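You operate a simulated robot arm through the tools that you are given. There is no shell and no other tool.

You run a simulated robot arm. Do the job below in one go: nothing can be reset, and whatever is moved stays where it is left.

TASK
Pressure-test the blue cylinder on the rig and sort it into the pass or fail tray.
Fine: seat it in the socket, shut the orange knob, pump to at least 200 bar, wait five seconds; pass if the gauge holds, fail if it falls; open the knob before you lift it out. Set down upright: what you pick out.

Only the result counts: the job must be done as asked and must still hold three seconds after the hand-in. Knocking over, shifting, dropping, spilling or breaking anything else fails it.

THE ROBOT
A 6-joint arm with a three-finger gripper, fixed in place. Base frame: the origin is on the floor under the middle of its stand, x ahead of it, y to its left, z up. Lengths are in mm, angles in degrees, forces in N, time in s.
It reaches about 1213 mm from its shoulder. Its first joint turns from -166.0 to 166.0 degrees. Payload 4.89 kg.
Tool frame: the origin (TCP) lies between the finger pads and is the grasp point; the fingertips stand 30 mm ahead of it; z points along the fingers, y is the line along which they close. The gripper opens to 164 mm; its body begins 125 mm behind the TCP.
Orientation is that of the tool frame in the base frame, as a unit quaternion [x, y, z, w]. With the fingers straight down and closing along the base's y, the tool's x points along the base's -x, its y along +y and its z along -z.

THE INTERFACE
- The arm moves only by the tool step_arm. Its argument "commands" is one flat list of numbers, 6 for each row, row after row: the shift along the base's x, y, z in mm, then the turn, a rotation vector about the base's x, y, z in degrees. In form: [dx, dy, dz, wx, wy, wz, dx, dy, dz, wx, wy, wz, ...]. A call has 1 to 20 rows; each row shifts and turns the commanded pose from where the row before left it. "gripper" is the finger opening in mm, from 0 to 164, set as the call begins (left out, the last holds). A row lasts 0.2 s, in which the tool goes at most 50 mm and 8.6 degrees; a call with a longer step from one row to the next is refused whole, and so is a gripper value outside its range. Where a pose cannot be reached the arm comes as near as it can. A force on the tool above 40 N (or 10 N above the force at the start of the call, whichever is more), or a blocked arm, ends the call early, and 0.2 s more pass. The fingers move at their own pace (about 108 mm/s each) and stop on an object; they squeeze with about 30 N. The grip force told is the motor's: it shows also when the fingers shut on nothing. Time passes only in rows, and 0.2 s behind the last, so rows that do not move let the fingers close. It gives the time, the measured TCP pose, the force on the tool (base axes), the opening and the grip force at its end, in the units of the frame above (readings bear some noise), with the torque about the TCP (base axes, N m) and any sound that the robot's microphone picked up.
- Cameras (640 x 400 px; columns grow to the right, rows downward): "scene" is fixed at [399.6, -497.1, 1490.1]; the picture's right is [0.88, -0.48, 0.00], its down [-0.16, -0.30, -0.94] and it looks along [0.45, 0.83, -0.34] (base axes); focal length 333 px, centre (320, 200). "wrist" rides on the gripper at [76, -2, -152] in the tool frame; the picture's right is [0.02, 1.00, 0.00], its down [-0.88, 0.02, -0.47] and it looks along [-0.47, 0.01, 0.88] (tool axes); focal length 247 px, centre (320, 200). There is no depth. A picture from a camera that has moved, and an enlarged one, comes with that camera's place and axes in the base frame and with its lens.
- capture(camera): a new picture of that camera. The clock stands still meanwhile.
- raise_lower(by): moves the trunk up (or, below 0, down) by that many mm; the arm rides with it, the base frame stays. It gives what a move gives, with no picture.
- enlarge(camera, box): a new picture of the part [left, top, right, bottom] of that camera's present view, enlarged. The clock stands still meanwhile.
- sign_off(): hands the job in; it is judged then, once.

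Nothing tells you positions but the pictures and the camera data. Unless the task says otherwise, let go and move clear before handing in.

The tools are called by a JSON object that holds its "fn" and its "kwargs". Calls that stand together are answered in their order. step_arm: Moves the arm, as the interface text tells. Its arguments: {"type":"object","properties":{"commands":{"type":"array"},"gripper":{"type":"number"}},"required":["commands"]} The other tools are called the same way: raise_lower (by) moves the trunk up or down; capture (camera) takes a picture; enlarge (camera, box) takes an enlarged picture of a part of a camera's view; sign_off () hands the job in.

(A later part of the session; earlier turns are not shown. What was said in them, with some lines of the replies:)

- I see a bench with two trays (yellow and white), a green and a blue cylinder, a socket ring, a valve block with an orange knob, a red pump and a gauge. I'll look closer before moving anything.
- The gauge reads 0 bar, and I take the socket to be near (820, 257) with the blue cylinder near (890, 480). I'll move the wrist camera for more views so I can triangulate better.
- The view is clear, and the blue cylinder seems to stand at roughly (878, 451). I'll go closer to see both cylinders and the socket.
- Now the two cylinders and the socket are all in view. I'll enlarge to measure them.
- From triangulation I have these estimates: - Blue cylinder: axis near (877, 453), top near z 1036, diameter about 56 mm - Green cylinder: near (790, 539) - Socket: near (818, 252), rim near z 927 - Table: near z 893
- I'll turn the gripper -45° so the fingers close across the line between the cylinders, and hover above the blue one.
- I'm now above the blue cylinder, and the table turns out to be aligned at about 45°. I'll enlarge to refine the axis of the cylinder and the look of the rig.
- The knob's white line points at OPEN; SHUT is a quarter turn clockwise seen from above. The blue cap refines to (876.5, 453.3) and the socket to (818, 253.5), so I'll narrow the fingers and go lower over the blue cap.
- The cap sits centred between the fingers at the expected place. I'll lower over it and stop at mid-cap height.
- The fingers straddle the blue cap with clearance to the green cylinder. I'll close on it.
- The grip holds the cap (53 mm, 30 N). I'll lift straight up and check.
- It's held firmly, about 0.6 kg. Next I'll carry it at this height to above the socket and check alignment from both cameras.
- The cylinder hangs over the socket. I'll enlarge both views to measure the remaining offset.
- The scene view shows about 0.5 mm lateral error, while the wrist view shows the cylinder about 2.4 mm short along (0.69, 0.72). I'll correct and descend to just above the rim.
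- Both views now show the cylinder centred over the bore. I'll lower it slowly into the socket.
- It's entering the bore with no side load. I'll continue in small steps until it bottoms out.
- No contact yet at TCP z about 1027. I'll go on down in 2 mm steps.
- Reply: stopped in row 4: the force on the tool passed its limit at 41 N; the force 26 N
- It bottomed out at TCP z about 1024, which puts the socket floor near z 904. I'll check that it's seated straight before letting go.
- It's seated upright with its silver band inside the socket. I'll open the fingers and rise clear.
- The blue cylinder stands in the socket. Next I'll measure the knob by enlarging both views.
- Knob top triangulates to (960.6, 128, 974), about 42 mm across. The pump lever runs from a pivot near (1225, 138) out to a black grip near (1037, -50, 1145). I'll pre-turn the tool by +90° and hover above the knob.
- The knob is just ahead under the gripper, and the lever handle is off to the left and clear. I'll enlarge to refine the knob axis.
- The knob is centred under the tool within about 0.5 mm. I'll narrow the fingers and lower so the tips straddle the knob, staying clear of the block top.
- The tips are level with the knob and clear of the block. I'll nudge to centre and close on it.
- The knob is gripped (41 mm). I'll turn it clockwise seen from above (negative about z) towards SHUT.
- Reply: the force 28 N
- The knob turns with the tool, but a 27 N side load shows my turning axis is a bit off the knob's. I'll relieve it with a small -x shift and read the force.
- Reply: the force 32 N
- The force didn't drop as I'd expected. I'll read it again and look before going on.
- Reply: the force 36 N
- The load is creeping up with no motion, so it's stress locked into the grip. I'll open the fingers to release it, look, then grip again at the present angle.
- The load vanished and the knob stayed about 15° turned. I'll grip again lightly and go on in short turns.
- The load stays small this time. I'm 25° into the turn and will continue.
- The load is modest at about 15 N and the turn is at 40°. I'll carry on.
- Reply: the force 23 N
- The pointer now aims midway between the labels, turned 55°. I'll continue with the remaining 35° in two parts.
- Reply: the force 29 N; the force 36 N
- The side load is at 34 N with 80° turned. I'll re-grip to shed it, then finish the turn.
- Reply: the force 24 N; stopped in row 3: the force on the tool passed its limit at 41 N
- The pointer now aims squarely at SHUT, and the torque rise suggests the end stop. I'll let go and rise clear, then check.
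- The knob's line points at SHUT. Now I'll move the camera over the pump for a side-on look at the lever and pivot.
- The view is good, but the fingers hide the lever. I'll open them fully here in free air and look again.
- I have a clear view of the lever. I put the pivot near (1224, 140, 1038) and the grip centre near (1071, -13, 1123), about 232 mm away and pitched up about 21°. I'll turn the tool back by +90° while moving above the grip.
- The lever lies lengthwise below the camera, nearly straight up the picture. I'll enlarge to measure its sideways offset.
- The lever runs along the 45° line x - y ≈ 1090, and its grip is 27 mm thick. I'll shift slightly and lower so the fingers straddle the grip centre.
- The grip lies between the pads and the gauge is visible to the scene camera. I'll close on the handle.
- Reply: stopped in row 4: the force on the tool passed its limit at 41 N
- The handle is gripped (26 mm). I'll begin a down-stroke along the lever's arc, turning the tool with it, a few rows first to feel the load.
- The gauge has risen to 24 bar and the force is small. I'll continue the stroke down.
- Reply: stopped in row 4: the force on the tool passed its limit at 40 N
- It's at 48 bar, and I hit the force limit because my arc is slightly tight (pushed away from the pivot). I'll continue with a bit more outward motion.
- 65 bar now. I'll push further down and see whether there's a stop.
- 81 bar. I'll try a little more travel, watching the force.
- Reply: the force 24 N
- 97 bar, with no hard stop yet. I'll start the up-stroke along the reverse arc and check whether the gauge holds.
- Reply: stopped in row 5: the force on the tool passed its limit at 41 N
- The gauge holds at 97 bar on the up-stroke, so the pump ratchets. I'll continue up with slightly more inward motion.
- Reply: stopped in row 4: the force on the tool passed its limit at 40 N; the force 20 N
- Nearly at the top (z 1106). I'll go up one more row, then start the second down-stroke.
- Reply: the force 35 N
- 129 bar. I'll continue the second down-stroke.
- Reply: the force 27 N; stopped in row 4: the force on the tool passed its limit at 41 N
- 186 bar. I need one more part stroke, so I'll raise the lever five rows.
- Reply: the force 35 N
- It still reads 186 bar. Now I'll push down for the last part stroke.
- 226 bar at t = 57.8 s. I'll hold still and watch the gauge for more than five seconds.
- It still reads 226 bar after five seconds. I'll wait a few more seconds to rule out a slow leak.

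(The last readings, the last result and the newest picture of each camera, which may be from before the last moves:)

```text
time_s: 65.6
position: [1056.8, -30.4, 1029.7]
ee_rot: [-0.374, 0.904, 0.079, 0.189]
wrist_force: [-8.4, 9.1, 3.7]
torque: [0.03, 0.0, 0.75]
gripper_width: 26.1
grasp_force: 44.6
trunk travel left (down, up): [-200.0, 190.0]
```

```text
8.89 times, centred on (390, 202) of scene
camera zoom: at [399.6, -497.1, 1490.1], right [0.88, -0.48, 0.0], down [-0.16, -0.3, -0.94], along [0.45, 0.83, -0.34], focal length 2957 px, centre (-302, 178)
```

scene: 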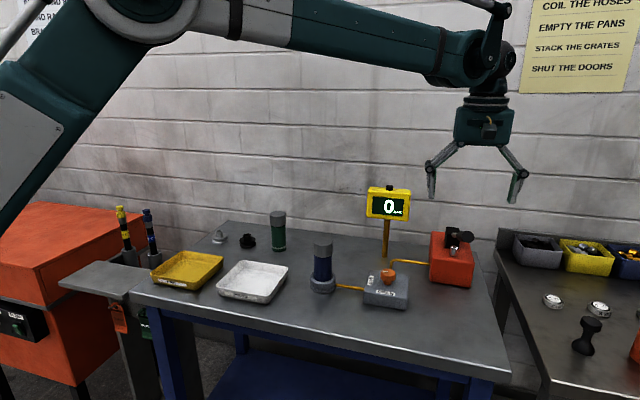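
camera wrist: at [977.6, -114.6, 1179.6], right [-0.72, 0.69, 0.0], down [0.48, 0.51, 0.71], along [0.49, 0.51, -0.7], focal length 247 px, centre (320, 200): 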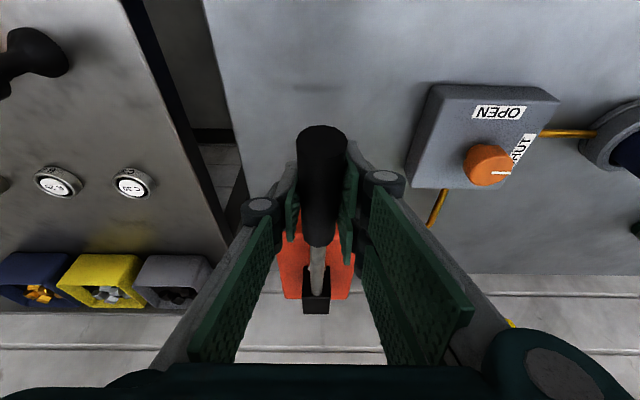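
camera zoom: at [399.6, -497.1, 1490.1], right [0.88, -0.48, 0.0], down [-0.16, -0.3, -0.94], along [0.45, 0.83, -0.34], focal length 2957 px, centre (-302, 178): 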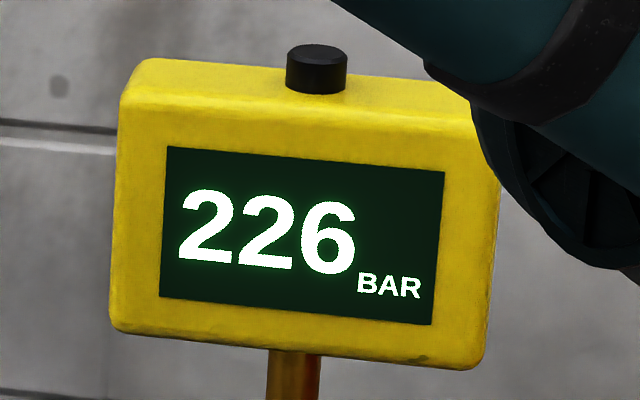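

The gauge holds at 226 bar for nearly 8 s, so the cylinder passes. I'll raise the lever back to its rest position before letting go.

{"fn": "step_arm", "kwargs": {"commands": [-0.3, -0.3, 8.7, -1.52, 1.52, 0, 0, 0, 8.7, -1.52, 1.52, 0, 0.3, 0.3, 8.7, -1.52, 1.52, 0, 0.6, 0.5, 8.65, -1.52, 1.52, 0, 0, 0, 0, 0, 0, 0]}}

{"fn": "step_arm", "kwargs": {"commands": [1.0, 0.8, 8.6, -1.52, 1.52, 0, 1.1, 1.0, 8.58, -1.52, 1.52, 0, 1.3, 1.2, 8.5, -1.52, 1.52, 0, 0, 0, 0, 0, 0, 0]}}

{"fn": "step_arm", "kwargs": {"commands": [1.6, 1.5, 8.4, -1.52, 1.52, 0, 1.8, 1.7, 8.35, -1.52, 1.52, 0, 0, 0, 0, 0, 0, 0]}}

{"fn": "enlarge", "kwargs": {"camera": "scene", "box": [360, 160, 520, 300]}}

```text
time_s: 66.8
position: [1060.5, -29.9, 1062.3]
ee_rot: [-0.381, 0.916, 0.051, 0.12]
wrist_force: [16.3, 22.9, 1.6]
torque: [0.64, -0.47, 0.51]
gripper_width: 26.2
grasp_force: 44.9
trunk travel left (down, up): [-200.0, 190.0]
```

```text
time_s: 67.4
position: [1063.0, -27.0, 1081.7]
ee_rot: [-0.381, 0.92, 0.037, 0.084]
wrist_force: [12.9, 8.4, -3.2]
torque: [-0.08, 0.57, 0.61]
gripper_width: 26.3
grasp_force: 44.6
trunk travel left (down, up): [-200.0, 190.0]
stopped in row 3: the force on the tool passed its limit at 41 N (the readings are from after the stop); the commanded pose is now the measured one
```

```text
time_s: 68.2
position: [1065.8, -22.7, 1097.9]
ee_rot: [-0.383, 0.922, 0.022, 0.049]
wrist_force: [19.9, 18.6, -4.3]
torque: [0.67, -0.39, 0.28]
gripper_width: 26.3
grasp_force: 45.0
trunk travel left (down, up): [-200.0, 190.0]
```

```text
2.86 times, centred on (440, 230) of scene
camera zoom: at [399.6, -497.1, 1490.1], right [0.88, -0.48, 0.0], down [-0.16, -0.3, -0.94], along [0.45, 0.83, -0.34], focal length 950 px, centre (-23, 114)
```

zoom: 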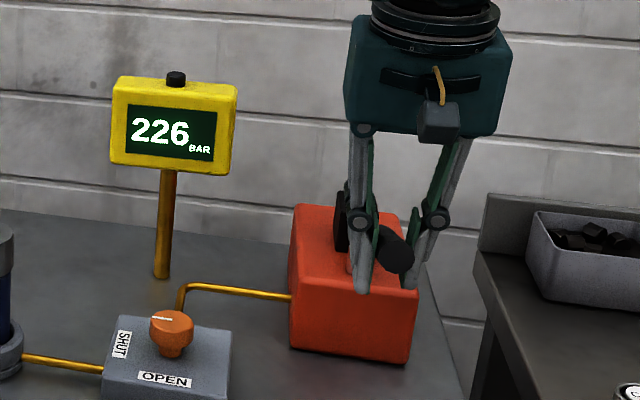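

It still reads 226 bar, and the lever is nearly home. I'll raise it the last two rows.

{"fn": "step_arm", "kwargs": {"commands": [2.5, 2.4, 8.3, -1.52, 1.52, 0, 2.2, 2.1, 8.2, -1.52, 1.52, 0, 0, 0, 0, 0, 0, 0]}}

{"fn": "enlarge", "kwargs": {"camera": "scene", "box": [360, 160, 520, 300]}}

```text
time_s: 69.0
position: [1069.8, -19.7, 1114.5]
ee_rot: [-0.384, 0.923, 0.008, 0.015]
wrist_force: [3.7, 18.4, -5.3]
torque: [0.24, 0.08, 0.42]
gripper_width: 26.0
grasp_force: 44.7
trunk travel left (down, up): [-200.0, 190.0]
```

```text
2.86 times, centred on (440, 230) of scene
camera zoom: at [399.6, -497.1, 1490.1], right [0.88, -0.48, 0.0], down [-0.16, -0.3, -0.94], along [0.45, 0.83, -0.34], focal length 950 px, centre (-23, 114)
```

zoom: 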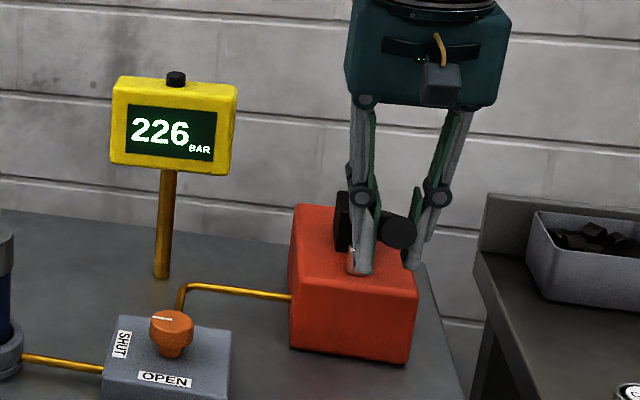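

The lever is almost back at its starting pitch. I'll do one more row and then open the fingers.

{"fn": "step_arm", "kwargs": {"commands": [2.1, 2.2, 8.0, -1.52, 1.52, 0, 0, 0, 0, 0, 0, 0]}}

{"fn": "step_arm", "kwargs": {"commands": [0, 0, 0, 0, 0, 0, 0, 0, 0, 0, 0, 0, 0, 0, 0, 0, 0, 0, 0, 0, 0, 0, 0, 0], "gripper": 84}}

{"fn": "capture", "kwargs": {"camera": "wrist"}}

{"fn": "enlarge", "kwargs": {"camera": "scene", "box": [360, 160, 520, 300]}}

```text
time_s: 69.6
position: [1071.5, -16.2, 1123.8]
ee_rot: [-0.382, 0.924, 0.0, -0.003]
wrist_force: [2.8, 15.4, -3.2]
torque: [0.33, -0.04, 0.57]
gripper_width: 26.3
grasp_force: 44.6
trunk travel left (down, up): [-200.0, 190.0]
```

```text
time_s: 70.6
position: [1071.5, -16.7, 1123.7]
ee_rot: [-0.383, 0.924, 0.001, -0.002]
wrist_force: [-0.2, 0.2, -0.5]
torque: [-0.02, 0.03, 0.01]
gripper_width: 83.9
grasp_force: 0.1
trunk travel left (down, up): [-200.0, 190.0]
```

```text
taken
camera wrist: at [1019.4, -72.7, 1276.5], right [-0.72, 0.69, 0.0], down [0.61, 0.64, 0.47], along [0.32, 0.34, -0.88], focal length 247 px, centre (320, 200)
```

wrist: 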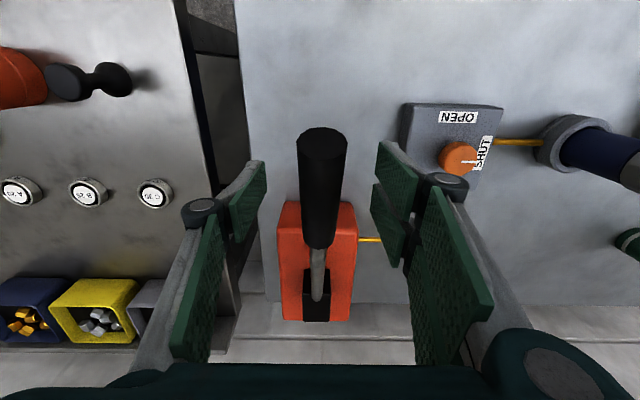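

```text
2.86 times, centred on (440, 230) of scene
camera zoom: at [399.6, -497.1, 1490.1], right [0.88, -0.48, 0.0], down [-0.16, -0.3, -0.94], along [0.45, 0.83, -0.34], focal length 950 px, centre (-23, 114)
```

zoom: 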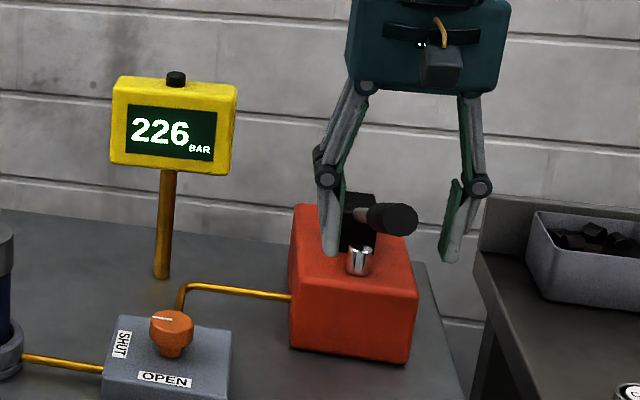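

The lever stays at rest and the gauge still reads 226 bar. Next I'll rise, turn the tool to -45° while moving above the knob, and open the valve.

{"fn": "step_arm", "kwargs": {"commands": [0, 0, 35, 0, 0, 0, 0, 0, 36, 0, 0, 0, 0, 0, 36, 0, 0, 0, -9.25, 11.9, 0, 0, 0, -7.5, -9.25, 11.9, 0, 0, 0, -7.5, -9.25, 11.9, 0, 0, 0, -7.5, -9.25, 11.9, 0, 0, 0, -7.5, -9.25, 11.9, 0, 0, 0, -7.5, -9.25, 11.9, 0, 0, 0, -7.5, -9.25, 11.9, 0, 0, 0, -7.5, -9.25, 11.9, 0, 0, 0, -7.5, -9.25, 11.9, 0, 0, 0, -7.5, -9.25, 11.9, 0, 0, 0, -7.5, -9.25, 11.9, 0, 0, 0, -7.5, -9.25, 11.9, 0, 0, 0, -7.5, 0, 0, -35, 0, 0, 0, 0, 0, -35, 0, 0, 0, 0, 0, -30, 0, 0, 0, 0, 0, 0, 0, 0, 0]}}

{"fn": "capture", "kwargs": {"camera": "wrist"}}

{"fn": "enlarge", "kwargs": {"camera": "wrist", "box": [256, 80, 384, 180]}}

```text
time_s: 74.6
position: [962.7, 126.2, 1131.9]
ee_rot: [0.383, 0.924, 0.002, -0.001]
wrist_force: [0.2, 0.3, -0.7]
torque: [0.03, 0.09, 0.01]
gripper_width: 83.9
grasp_force: 0.0
trunk travel left (down, up): [-200.0, 190.0]
```

```text
taken
camera wrist: at [906.8, 176.9, 1284.3], right [0.69, 0.72, 0.0], down [0.64, -0.61, 0.47], along [0.34, -0.32, -0.88], focal length 247 px, centre (320, 200)
```

wrist: 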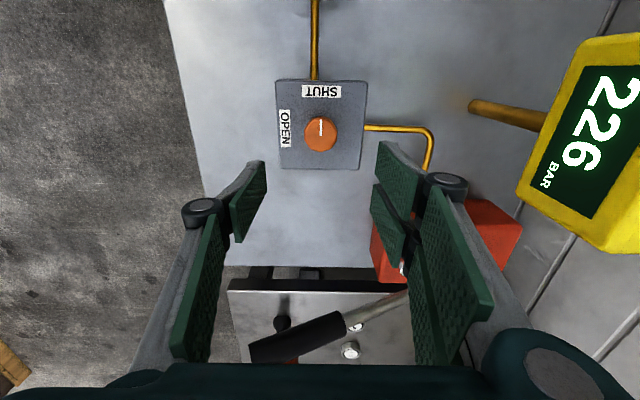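

```text
4.00 times, centred on (320, 130) of wrist
camera zoom: at [906.8, 176.9, 1284.3], right [0.69, 0.72, 0.0], down [0.64, -0.61, 0.47], along [0.34, -0.32, -0.88], focal length 988 px, centre (320, 480)
```

zoom: 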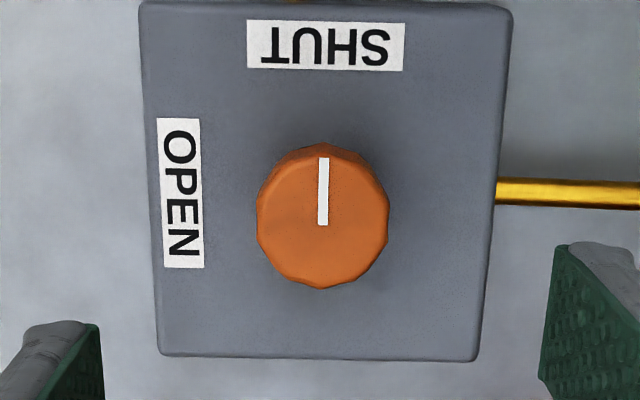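

The knob is about 2.5 mm off my tool axis. I'll correct that while descending to the grip height.

{"fn": "step_arm", "kwargs": {"commands": [-0.3, 0.6, -38, 0, 0, 0, -0.3, 0.6, -38, 0, 0, 0, -0.3, 0.5, -38, 0, 0, 0, -0.2, 0.5, -37, 0, 0, 0, 0, 0, 0, 0, 0, 0]}}

{"fn": "enlarge", "kwargs": {"camera": "wrist", "box": [200, 60, 440, 260]}}

```text
time_s: 75.8
position: [959.6, 128.7, 978.9]
ee_rot: [0.382, 0.924, 0.002, -0.001]
wrist_force: [0.7, 0.4, -0.6]
torque: [-0.01, 0.07, -0.03]
gripper_width: 84.0
grasp_force: 0.1
trunk travel left (down, up): [-200.0, 190.0]
```

```text
2.00 times, centred on (320, 160) of wrist
camera zoom: at [904.4, 179.8, 1132.2], right [0.69, 0.72, 0.0], down [0.64, -0.61, 0.47], along [0.34, -0.32, -0.88], focal length 494 px, centre (320, 280)
```

zoom: 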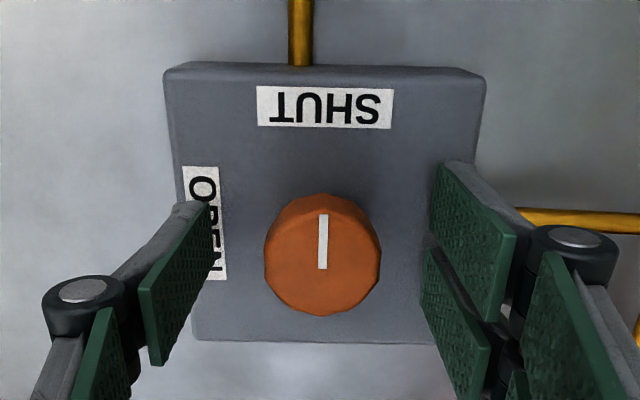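

The knob sits just as it did in the earlier good grips. I'll close on it.

{"fn": "step_arm", "kwargs": {"commands": [0, 0, 0, 0, 0, 0, 0, 0, 0, 0, 0, 0, 0, 0, 0, 0, 0, 0, 0, 0, 0, 0, 0, 0], "gripper": 38}}

{"fn": "step_arm", "kwargs": {"commands": [0, 0, 0, 0, 0, 5, 0, 0, 0, 0, 0, 5, 0, 0, 0, 0, 0, 5, 0, 0, 0, 0, 0, 0]}}

{"fn": "enlarge", "kwargs": {"camera": "wrist", "box": [200, 60, 440, 260]}}

```text
time_s: 76.8
position: [961.0, 128.3, 978.4]
ee_rot: [0.383, 0.924, 0.002, -0.001]
wrist_force: [13.0, 6.5, -0.4]
torque: [0.21, -0.39, 0.05]
gripper_width: 40.4
grasp_force: 45.2
trunk travel left (down, up): [-200.0, 190.0]
```

```text
time_s: 77.8
position: [959.3, 127.6, 979.0]
ee_rot: [0.258, 0.966, 0.001, -0.001]
wrist_force: [8.9, 8.8, -6.0]
torque: [0.18, -0.2, -0.02]
gripper_width: 40.6
grasp_force: 45.4
trunk travel left (down, up): [-200.0, 190.0]
```

```text
2.00 times, centred on (320, 160) of wrist
camera zoom: at [893.0, 163.7, 1132.5], right [0.48, 0.88, 0.0], down [0.77, -0.42, 0.47], along [0.41, -0.22, -0.88], focal length 494 px, centre (320, 280)
```

zoom: 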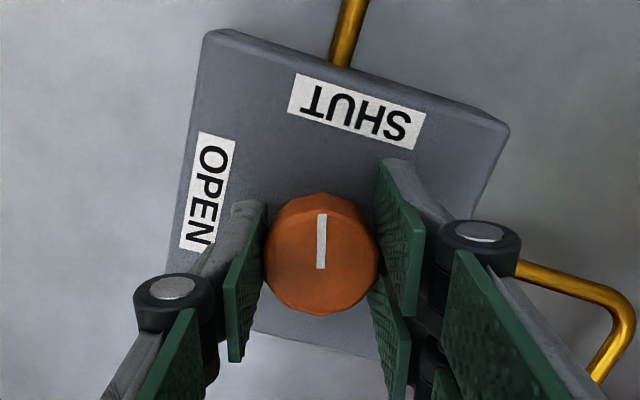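

The knob follows with low load. I'll keep turning towards OPEN.

{"fn": "step_arm", "kwargs": {"commands": [0, 0, 0, 0, 0, 5, 0, 0, 0, 0, 0, 5, 0, 0, 0, 0, 0, 5, 0, 0, 0, 0, 0, 5, 0, 0, 0, 0, 0, 0]}}

{"fn": "step_arm", "kwargs": {"commands": [0, 0, 0, 0, 0, 5, 0, 0, 0, 0, 0, 5, 0, 0, 0, 0, 0, 5, 0, 0, 0, 0, 0, 5, 0, 0, 0, 0, 0, 0]}}

{"fn": "enlarge", "kwargs": {"camera": "wrist", "box": [200, 60, 440, 260]}}

{"fn": "enlarge", "kwargs": {"camera": "scene", "box": [340, 160, 440, 310]}}

```text
time_s: 79.0
position: [959.5, 127.4, 979.2]
ee_rot: [0.087, 0.996, 0.001, -0.001]
wrist_force: [4.2, 3.2, -4.5]
torque: [0.04, -0.1, -0.02]
gripper_width: 40.5
grasp_force: 45.2
trunk travel left (down, up): [-200.0, 190.0]
```

```text
time_s: 80.2
position: [959.6, 128.4, 978.3]
ee_rot: [-0.088, 0.996, 0.002, -0.002]
wrist_force: [-1.8, -4.9, -8.2]
torque: [-0.16, 0.17, 0.01]
gripper_width: 40.5
grasp_force: 45.3
trunk travel left (down, up): [-200.0, 190.0]
```

```text
2.00 times, centred on (320, 160) of wrist
camera zoom: at [885.5, 111.2, 1132.5], right [-0.2, 0.98, 0.0], down [0.87, 0.17, 0.47], along [0.46, 0.09, -0.88], focal length 494 px, centre (320, 280)
```

zoom: 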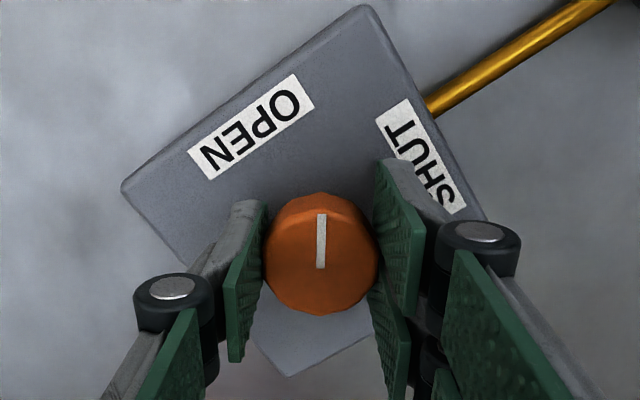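

```text
2.67 times, centred on (390, 235) of scene
camera zoom: at [399.6, -497.1, 1490.1], right [0.88, -0.48, 0.0], down [-0.16, -0.3, -0.94], along [0.45, 0.83, -0.34], focal length 887 px, centre (133, 107)
```

zoom: 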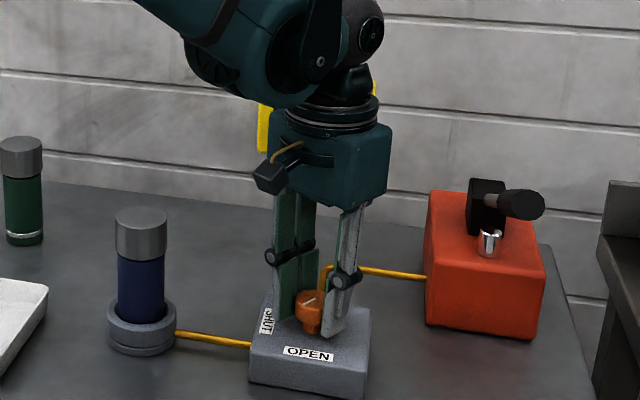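

The load stays low. There are 35° left to OPEN.

{"fn": "step_arm", "kwargs": {"commands": [0, 0, 0, 0, 0, 5, 0, 0, 0, 0, 0, 5, 0, 0, 0, 0, 0, 5, 0, 0, 0, 0, 0, 5, 0, 0, 0, 0, 0, 0]}}

{"fn": "step_arm", "kwargs": {"commands": [0, 0, 0, 0, 0, 5, 0, 0, 0, 0, 0, 5, 0, 0, 0, 0, 0, 5, 0, 0, 0, 0, 0, 0]}}

{"fn": "capture", "kwargs": {"camera": "wrist"}}

```text
time_s: 81.4
position: [960.7, 126.9, 978.6]
ee_rot: [-0.258, 0.966, 0.0, -0.001]
wrist_force: [6.7, -13.2, -0.6]
torque: [-0.37, -0.04, -0.02]
gripper_width: 40.8
grasp_force: 45.5
trunk travel left (down, up): [-200.0, 190.0]
```

```text
time_s: 82.4
position: [960.4, 126.9, 979.2]
ee_rot: [-0.384, 0.923, 0.001, -0.002]
wrist_force: [23.8, -22.7, 1.0]
torque: [-0.6, -0.59, -0.1]
gripper_width: 40.4
grasp_force: 44.7
trunk travel left (down, up): [-200.0, 190.0]
```

```text
taken
camera wrist: at [908.2, 70.6, 1132.5], right [-0.72, 0.69, 0.0], down [0.61, 0.64, 0.47], along [0.32, 0.34, -0.88], focal length 247 px, centre (320, 200)
```

wrist: 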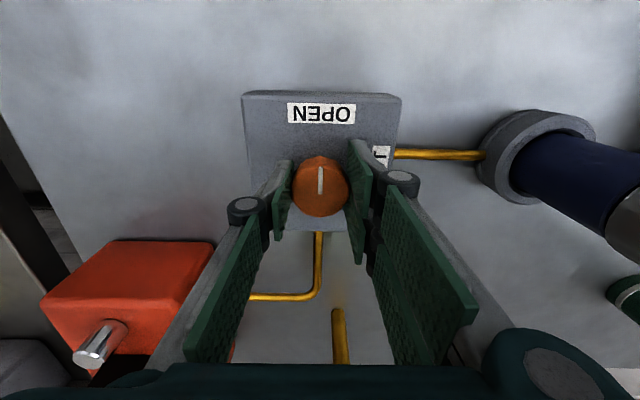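

The pointer aims at OPEN again. I'll let go, rise clear, and read the gauge.

{"fn": "step_arm", "kwargs": {"commands": [0, 0, 0, 0, 0, 0, 0, 0, 0, 0, 0, 0, 0, 0, 0, 0, 0, 0], "gripper": 84}}

{"fn": "step_arm", "kwargs": {"commands": [0, 0, 30, 0, 0, 0, 0, 0, 40, 0, 0, 0, 0, 0, 40, 0, 0, 0, 0, 0, 45, 0, 0, 0, 0, 0, 45, 0, 0, 0, 0, 0, 0, 0, 0, 0]}}

{"fn": "capture", "kwargs": {"camera": "wrist"}}

{"fn": "capture", "kwargs": {"camera": "scene"}}

```text
time_s: 83.2
position: [959.2, 126.8, 978.9]
ee_rot: [-0.384, 0.923, 0.001, -0.002]
wrist_force: [-0.4, 0.4, -0.8]
torque: [0.05, -0.01, 0.0]
gripper_width: 83.8
grasp_force: 0.0
trunk travel left (down, up): [-200.0, 190.0]
```

```text
time_s: 84.6
position: [957.2, 126.2, 1184.7]
ee_rot: [-0.384, 0.923, 0.001, -0.003]
wrist_force: [-0.9, 0.8, 0.1]
torque: [0.02, -0.11, 0.02]
gripper_width: 83.8
grasp_force: 0.1
trunk travel left (down, up): [-200.0, 190.0]
```

```text
taken
camera wrist: at [904.7, 70.1, 1337.1], right [-0.72, 0.69, 0.0], down [0.61, 0.64, 0.47], along [0.32, 0.34, -0.88], focal length 247 px, centre (320, 200)
```

wrist: 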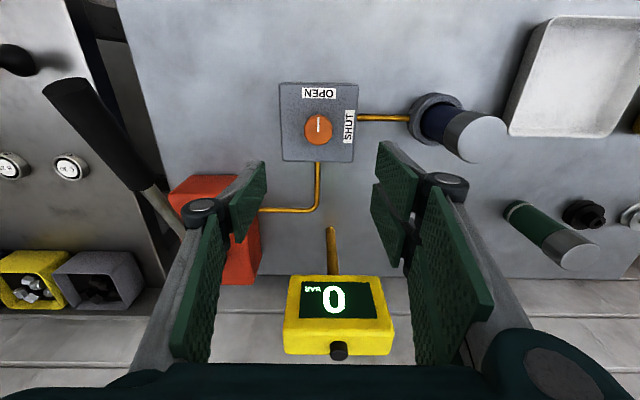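

```text
taken
```

scene: 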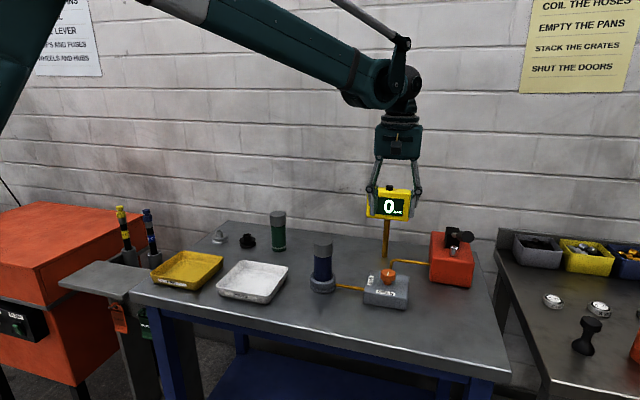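

The gauge dropped to 0 and the knob points at OPEN. Now I'll go back over the seated cylinder with the tool at -45° as before.

{"fn": "step_arm", "kwargs": {"commands": [-11.7, 10.8, 0, 0, 0, -7.5, -11.7, 10.8, 0, 0, 0, -7.5, -11.7, 10.8, 0, 0, 0, -7.5, -11.7, 10.8, 0, 0, 0, -7.5, -11.7, 10.8, 0, 0, 0, -7.5, -11.7, 10.8, 0, 0, 0, -7.5, -11.7, 10.8, 0, 0, 0, -7.5, -11.7, 10.8, 0, 0, 0, -7.5, -11.7, 10.8, 0, 0, 0, -7.5, -11.7, 10.8, 0, 0, 0, -7.5, -11.7, 10.8, 0, 0, 0, -7.5, -11.7, 10.8, 0, 0, 0, -7.5, 0, 0, 0, 0, 0, 0], "gripper": 110}}

{"fn": "capture", "kwargs": {"camera": "wrist"}}

{"fn": "enlarge", "kwargs": {"camera": "wrist", "box": [240, 70, 400, 190]}}

```text
time_s: 87.4
position: [819.2, 256.2, 1178.5]
ee_rot: [0.383, 0.924, 0.002, 0.0]
wrist_force: [-0.3, -0.2, 0.3]
torque: [0.0, -0.04, 0.0]
gripper_width: 110.3
grasp_force: 0.1
trunk travel left (down, up): [-200.0, 190.0]
```

```text
taken
camera wrist: at [763.6, 309.1, 1332.4], right [0.69, 0.72, 0.0], down [0.64, -0.61, 0.47], along [0.34, -0.32, -0.88], focal length 247 px, centre (320, 200)
```

wrist: 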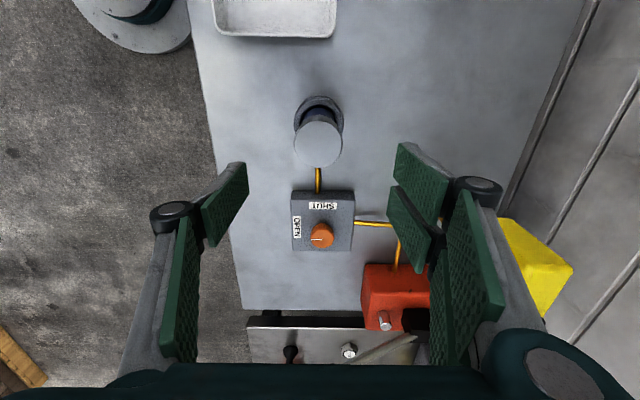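

```text
3.33 times, centred on (320, 130) of wrist
camera zoom: at [763.6, 309.1, 1332.4], right [0.69, 0.72, 0.0], down [0.64, -0.61, 0.47], along [0.34, -0.32, -0.88], focal length 823 px, centre (320, 433)
```

zoom: 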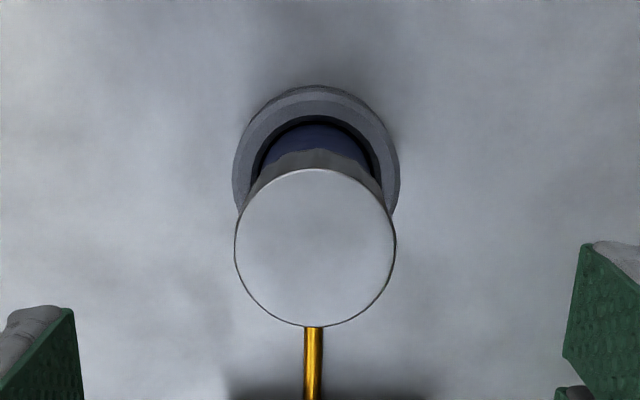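

The cap is about 2.5 mm off the tool axis. I'll correct and lower around the cap.

{"fn": "step_arm", "kwargs": {"commands": [0, -1, -38, 0, 0, 0, 0, -1.2, -38, 0, 0, 0, 0, 0, -38, 0, 0, 0, 0, 0, -38, 0, 0, 0, 0, 0, 0, 0, 0, 0]}}

{"fn": "capture", "kwargs": {"camera": "wrist"}}

{"fn": "enlarge", "kwargs": {"camera": "scene", "box": [280, 200, 364, 300]}}

```text
time_s: 88.6
position: [818.9, 254.5, 1025.8]
ee_rot: [0.382, 0.924, 0.002, 0.0]
wrist_force: [0.6, 0.6, -0.4]
torque: [-0.05, 0.03, 0.05]
gripper_width: 110.2
grasp_force: 0.1
trunk travel left (down, up): [-200.0, 190.0]
```

```text
taken
camera wrist: at [764.3, 306.9, 1179.6], right [0.69, 0.72, 0.0], down [0.64, -0.61, 0.47], along [0.34, -0.32, -0.88], focal length 247 px, centre (320, 200)
```

wrist: 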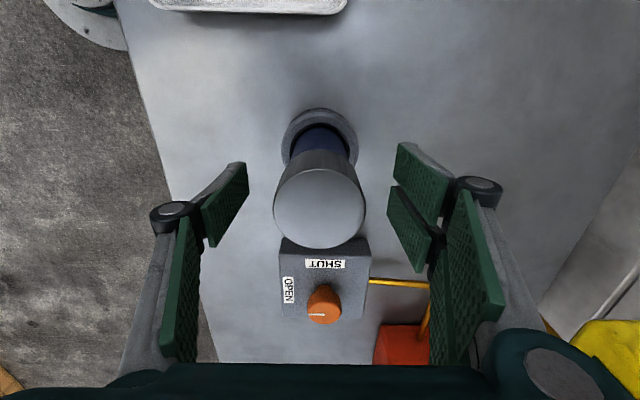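

```text
4.00 times, centred on (322, 250) of scene
camera zoom: at [399.6, -497.1, 1490.1], right [0.88, -0.48, 0.0], down [-0.16, -0.3, -0.94], along [0.45, 0.83, -0.34], focal length 1330 px, centre (312, 0)
```

zoom: 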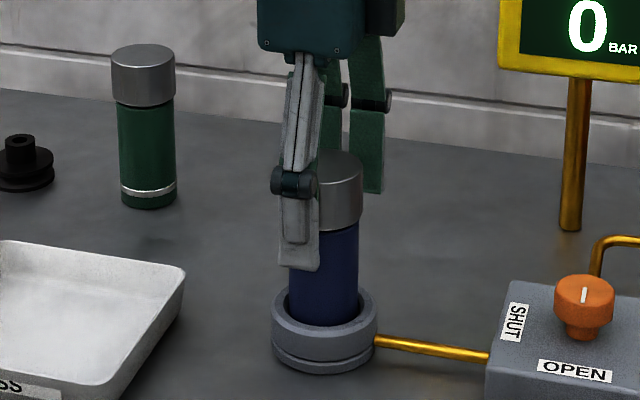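

The cap is well centred between the fingers. I'll close, then lift gently.

{"fn": "step_arm", "kwargs": {"commands": [0, 0, 0, 0, 0, 0, 0, 0, 0, 0, 0, 0, 0, 0, 0, 0, 0, 0, 0, 0, 0, 0, 0, 0], "gripper": 30}}

{"fn": "step_arm", "kwargs": {"commands": [0, 0, 4, 0, 0, 0, 0, 0, 6, 0, 0, 0, 0, 0, 8, 0, 0, 0, 0, 0, 10, 0, 0, 0, 0, 0, 0, 0, 0, 0]}}

{"fn": "enlarge", "kwargs": {"camera": "scene", "box": [280, 200, 364, 300]}}

```text
time_s: 89.6
position: [819.6, 254.8, 1026.6]
ee_rot: [0.382, 0.924, 0.002, -0.001]
wrist_force: [-0.5, -0.8, -0.9]
torque: [0.02, -0.03, 0.01]
gripper_width: 53.4
grasp_force: 30.0
trunk travel left (down, up): [-200.0, 190.0]
```

```text
time_s: 90.8
position: [820.0, 254.9, 1055.2]
ee_rot: [0.382, 0.924, 0.003, -0.001]
wrist_force: [-0.1, 0.3, -7.2]
torque: [0.02, -0.02, -0.02]
gripper_width: 53.0
grasp_force: 30.9
trunk travel left (down, up): [-200.0, 190.0]
```

```text
4.00 times, centred on (322, 250) of scene
camera zoom: at [399.6, -497.1, 1490.1], right [0.88, -0.48, 0.0], down [-0.16, -0.3, -0.94], along [0.45, 0.83, -0.34], focal length 1330 px, centre (312, 0)
```

zoom: 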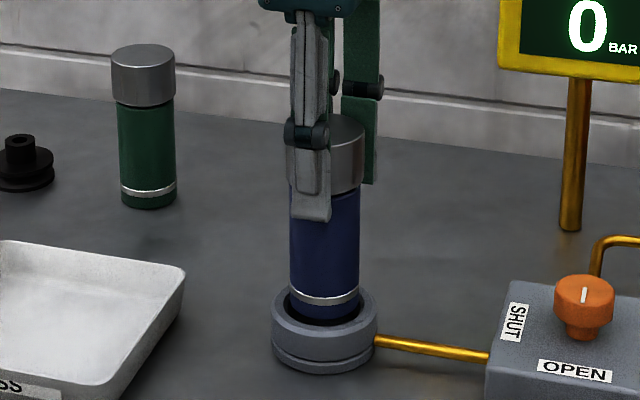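

It's coming out freely. I'll lift clear and look at the trays.

{"fn": "step_arm", "kwargs": {"commands": [0, 0, 20, 0, 0, 0, 0, 0, 35, 0, 0, 0, 0, 0, 40, 0, 0, 0, 0, 0, 0, 0, 0, 0]}}

{"fn": "capture", "kwargs": {"camera": "wrist"}}

{"fn": "enlarge", "kwargs": {"camera": "scene", "box": [140, 220, 340, 320]}}

```text
time_s: 91.8
position: [818.7, 254.9, 1150.8]
ee_rot: [0.382, 0.924, 0.002, -0.002]
wrist_force: [-1.0, -0.6, -5.3]
torque: [0.06, -0.11, 0.0]
gripper_width: 53.4
grasp_force: 29.9
trunk travel left (down, up): [-200.0, 190.0]
```

```text
taken
camera wrist: at [763.6, 306.0, 1303.2], right [0.69, 0.72, 0.0], down [0.64, -0.61, 0.47], along [0.34, -0.32, -0.88], focal length 247 px, centre (320, 200)
```

wrist: 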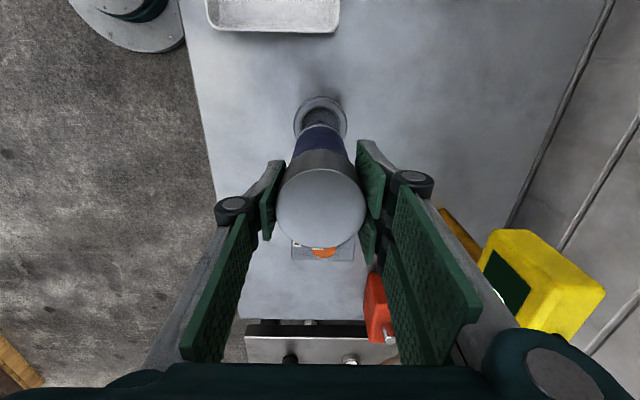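

```text
3.20 times, centred on (240, 270) of scene
camera zoom: at [399.6, -497.1, 1490.1], right [0.88, -0.48, 0.0], down [-0.16, -0.3, -0.94], along [0.45, 0.83, -0.34], focal length 1064 px, centre (576, -24)
```

zoom: 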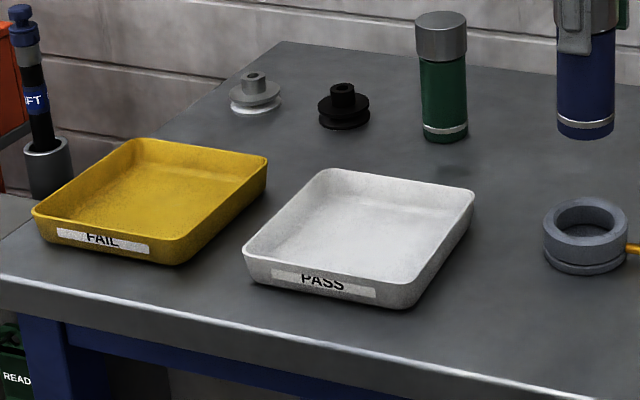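

The white tray is labelled PASS. Its rim corners give a centre near (638, 359). I'll carry the cylinder there at this height.

{"fn": "step_arm", "kwargs": {"commands": [-36.3, 20.8, 0, 0, 0, 0, -36.3, 20.8, 0, 0, 0, 0, -36.3, 20.8, 0, 0, 0, 0, -36.3, 20.8, 0, 0, 0, 0, -36.2, 20.8, 0, 0, 0, 0, 0, 0, 0, 0, 0, 0]}}

{"fn": "capture", "kwargs": {"camera": "wrist"}}

{"fn": "enlarge", "kwargs": {"camera": "scene", "box": [160, 170, 340, 320]}}

```text
time_s: 93.2
position: [636.1, 357.9, 1150.5]
ee_rot: [0.382, 0.924, 0.001, -0.001]
wrist_force: [-1.0, -0.6, -6.2]
torque: [-0.01, -0.08, 0.03]
gripper_width: 53.1
grasp_force: 30.1
trunk travel left (down, up): [-200.0, 190.0]
```

```text
taken
camera wrist: at [580.9, 409.9, 1304.3], right [0.69, 0.72, 0.0], down [0.64, -0.61, 0.47], along [0.34, -0.32, -0.88], focal length 247 px, centre (320, 200)
```

wrist: 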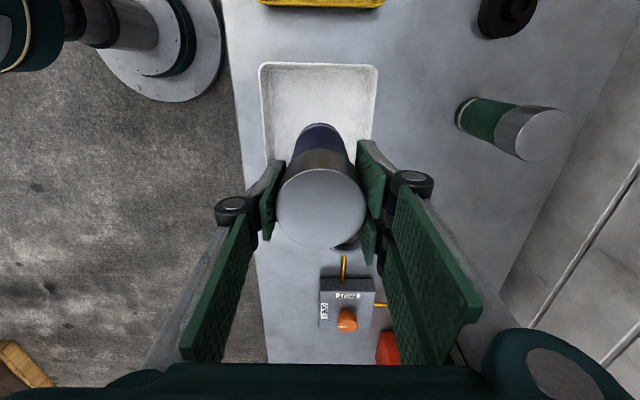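

```text
2.67 times, centred on (250, 245) of scene
camera zoom: at [399.6, -497.1, 1490.1], right [0.88, -0.48, 0.0], down [-0.16, -0.3, -0.94], along [0.45, 0.83, -0.34], focal length 887 px, centre (507, 80)
```

zoom: 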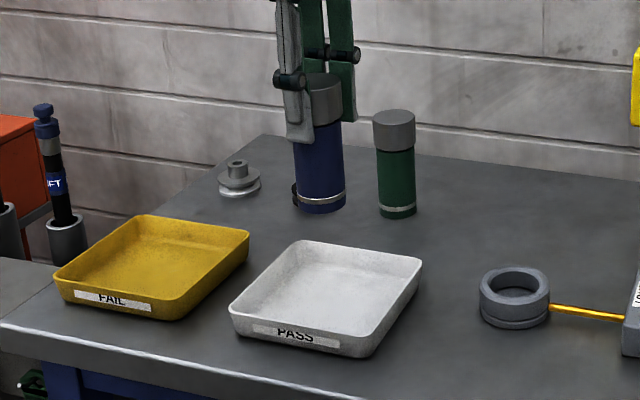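

The cylinder is centred over the PASS tray within a few millimetres. I'll lower most of the way.

{"fn": "step_arm", "kwargs": {"commands": [0, 0, -35, 0, 0, 0, 0, 0, -35, 0, 0, 0, 0, 0, -25, 0, 0, 0, 0, 0, -15, 0, 0, 0, 0, 0, 0, 0, 0, 0]}}

{"fn": "enlarge", "kwargs": {"camera": "scene", "box": [160, 170, 340, 320]}}

{"fn": "capture", "kwargs": {"camera": "wrist"}}

```text
time_s: 94.4
position: [638.9, 357.3, 1041.9]
ee_rot: [0.382, 0.924, 0.002, -0.001]
wrist_force: [0.5, 0.6, -7.3]
torque: [-0.01, 0.04, 0.04]
gripper_width: 53.0
grasp_force: 29.9
trunk travel left (down, up): [-200.0, 190.0]
```

```text
2.67 times, centred on (250, 245) of scene
camera zoom: at [399.6, -497.1, 1490.1], right [0.88, -0.48, 0.0], down [-0.16, -0.3, -0.94], along [0.45, 0.83, -0.34], focal length 887 px, centre (507, 80)
```

zoom: 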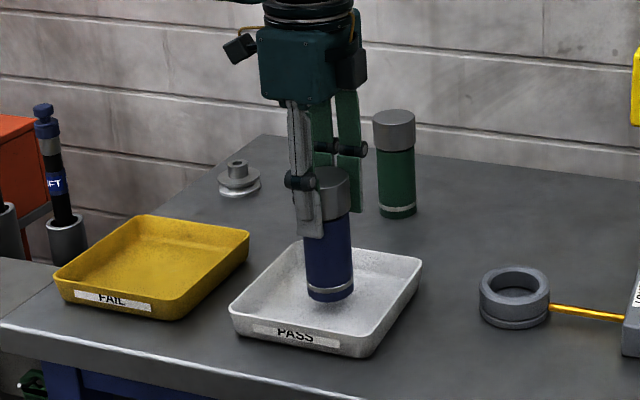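

```text
taken
camera wrist: at [582.9, 409.7, 1193.8], right [0.69, 0.72, 0.0], down [0.64, -0.61, 0.47], along [0.34, -0.32, -0.88], focal length 247 px, centre (320, 200)
```

wrist: 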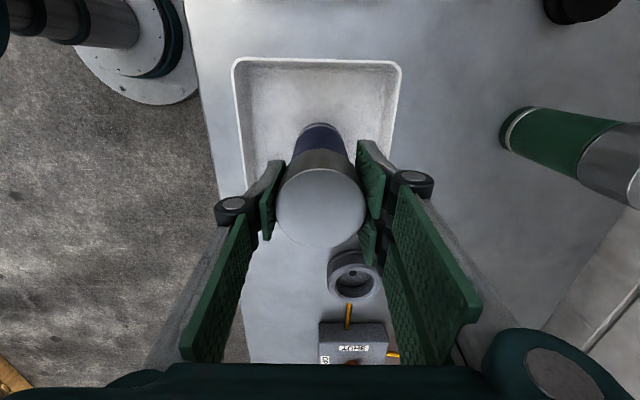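

It's over the tray floor with about 20 mm to go. I'll lower in small steps until it touches.

{"fn": "step_arm", "kwargs": {"commands": [0, 0, -5, 0, 0, 0, 0, 0, -5, 0, 0, 0, 0, 0, -3, 0, 0, 0, 0, 0, 0, 0, 0, 0]}}

{"fn": "step_arm", "kwargs": {"commands": [0, 0, -2, 0, 0, 0, 0, 0, -2, 0, 0, 0, 0, 0, 0, 0, 0, 0]}}

```text
time_s: 95.4
position: [638.6, 358.6, 1026.9]
ee_rot: [0.382, 0.924, 0.002, -0.001]
wrist_force: [-0.5, -1.2, -7.0]
torque: [-0.03, 0.03, 0.01]
gripper_width: 52.9
grasp_force: 30.2
trunk travel left (down, up): [-200.0, 190.0]
```

```text
time_s: 96.2
position: [638.7, 359.1, 1023.0]
ee_rot: [0.382, 0.924, 0.002, -0.001]
wrist_force: [-0.5, 0.3, -6.6]
torque: [-0.03, -0.02, -0.03]
gripper_width: 53.3
grasp_force: 29.9
trunk travel left (down, up): [-200.0, 190.0]
```

{"fn": "step_arm", "kwargs": {"commands": [0, 0, -1, 0, 0, 0, 0, 0, -1, 0, 0, 0, 0, 0, 0, 0, 0, 0]}}

{"fn": "step_arm", "kwargs": {"commands": [0, 0, -1, 0, 0, 0, 0, 0, -1, 0, 0, 0, 0, 0, 0, 0, 0, 0]}}

```text
time_s: 97.0
position: [638.7, 358.4, 1022.1]
ee_rot: [0.383, 0.924, 0.002, -0.002]
wrist_force: [0.8, 0.9, -2.2]
torque: [0.13, -0.09, -0.02]
gripper_width: 53.4
grasp_force: 29.9
trunk travel left (down, up): [-200.0, 190.0]
```

```text
time_s: 97.8
position: [636.8, 358.3, 1020.4]
ee_rot: [0.382, 0.924, 0.003, -0.001]
wrist_force: [1.2, 3.2, 16.8]
torque: [0.28, -0.13, -0.02]
gripper_width: 53.0
grasp_force: 30.2
trunk travel left (down, up): [-200.0, 190.0]
```

It's on the tray floor (17 N upward). I'll ease off by 1 mm, check that it's upright, then open.

{"fn": "step_arm", "kwargs": {"commands": [0, 0, 0.8, 0, 0, 0, 0, 0, 0, 0, 0, 0]}}

{"fn": "enlarge", "kwargs": {"camera": "scene", "box": [190, 200, 310, 310]}}

```text
time_s: 98.4
position: [638.4, 358.8, 1019.7]
ee_rot: [0.382, 0.924, 0.002, -0.001]
wrist_force: [-0.3, 4.5, 10.3]
torque: [0.18, -0.09, 0.0]
gripper_width: 53.6
grasp_force: 30.1
trunk travel left (down, up): [-200.0, 190.0]
```

```text
3.64 times, centred on (250, 255) of scene
camera zoom: at [399.6, -497.1, 1490.1], right [0.88, -0.48, 0.0], down [-0.16, -0.3, -0.94], along [0.45, 0.83, -0.34], focal length 1210 px, centre (574, 0)
```

zoom: 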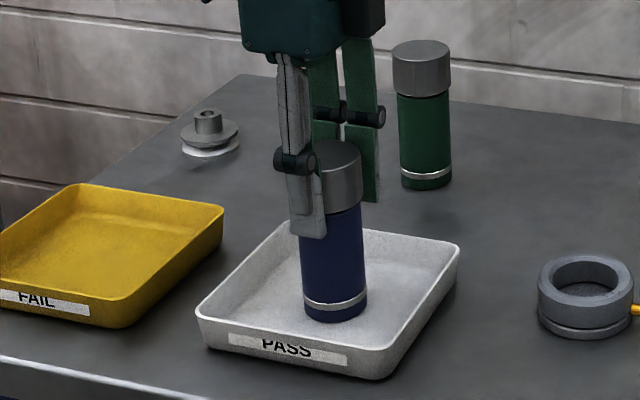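

It stands upright in the PASS tray. I'll open the fingers and rise straight up.

{"fn": "step_arm", "kwargs": {"commands": [0, 0, 0, 0, 0, 0, 0, 0, 0, 0, 0, 0, 0, 0, 0, 0, 0, 0, 0, 0, 0, 0, 0, 0], "gripper": 110}}

{"fn": "step_arm", "kwargs": {"commands": [0, 0, 20, 0, 0, 0, 0, 0, 35, 0, 0, 0, 0, 0, 40, 0, 0, 0, 0, 0, 45, 0, 0, 0, 0, 0, 45, 0, 0, 0, 0, 0, 45, 0, 0, 0, 0, 0, 0, 0, 0, 0]}}

{"fn": "capture", "kwargs": {"camera": "scene"}}

{"fn": "capture", "kwargs": {"camera": "wrist"}}

{"fn": "enlarge", "kwargs": {"camera": "scene", "box": [140, 190, 340, 320]}}

```text
time_s: 99.4
position: [637.6, 357.5, 1020.9]
ee_rot: [0.382, 0.924, 0.003, -0.001]
wrist_force: [-0.9, 0.8, 0.2]
torque: [0.01, 0.02, 0.01]
gripper_width: 110.1
grasp_force: 0.1
trunk travel left (down, up): [-200.0, 190.0]
```

```text
time_s: 101.0
position: [638.9, 356.6, 1250.1]
ee_rot: [0.382, 0.924, 0.002, -0.001]
wrist_force: [-1.1, -0.6, -0.3]
torque: [0.05, -0.08, -0.02]
gripper_width: 110.1
grasp_force: 0.1
trunk travel left (down, up): [-200.0, 190.0]
```

```text
taken
```

scene: 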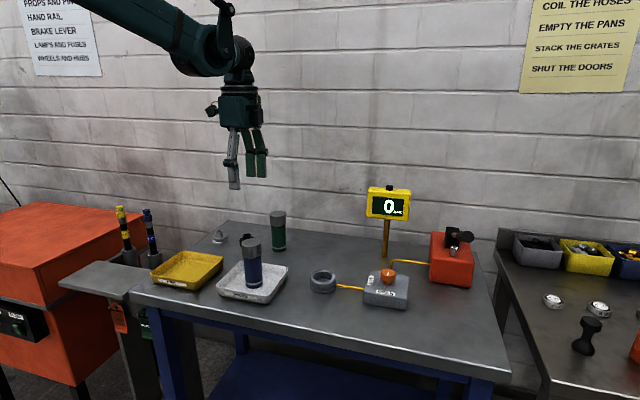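

```text
taken
camera wrist: at [583.0, 409.3, 1403.5], right [0.69, 0.72, 0.0], down [0.64, -0.61, 0.47], along [0.34, -0.32, -0.88], focal length 247 px, centre (320, 200)
```

wrist: 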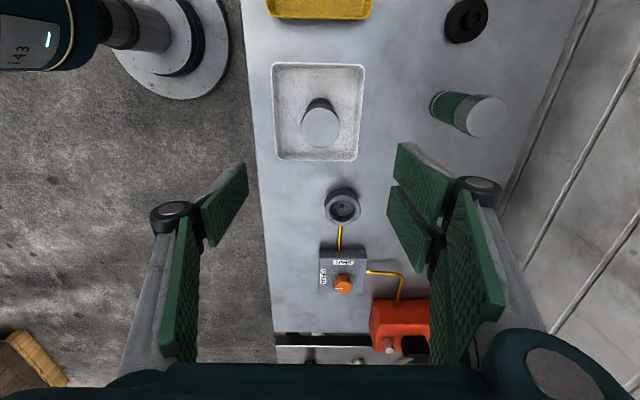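

```text
3.08 times, centred on (240, 255) of scene
camera zoom: at [399.6, -497.1, 1490.1], right [0.88, -0.48, 0.0], down [-0.16, -0.3, -0.94], along [0.45, 0.83, -0.34], focal length 1023 px, centre (566, 31)
```

zoom: 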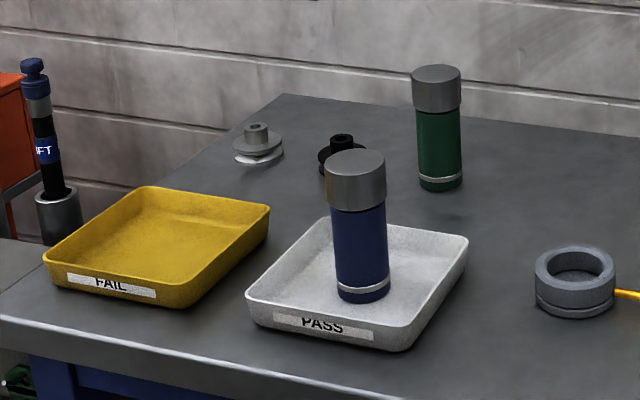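

The blue cylinder stands upright in the PASS tray, and the gripper is well clear above it. The knob is open, the gauge reads 0, and nothing else has moved. I'm handing the job in.

{"fn": "sign_off", "kwargs": {}}

```text
The job is handed in.
```

The blue cylinder passed its pressure test. It's standing upright in the PASS tray, and I've handed the job in.

- **Test:** I seated the cylinder in the socket, shut the orange knob and pumped to 226 bar. The gauge still read 226 bar after almost eight seconds.
- **Release:** I opened the knob before lifting the cylinder out, and the gauge dropped to 0.
- **Rig and surroundings:** the pump lever is back at its rest position, and the knob is left open. In the last pictures nothing else had moved, and the gripper was clear.

The sign-off only confirmed the hand-in and gave no result.
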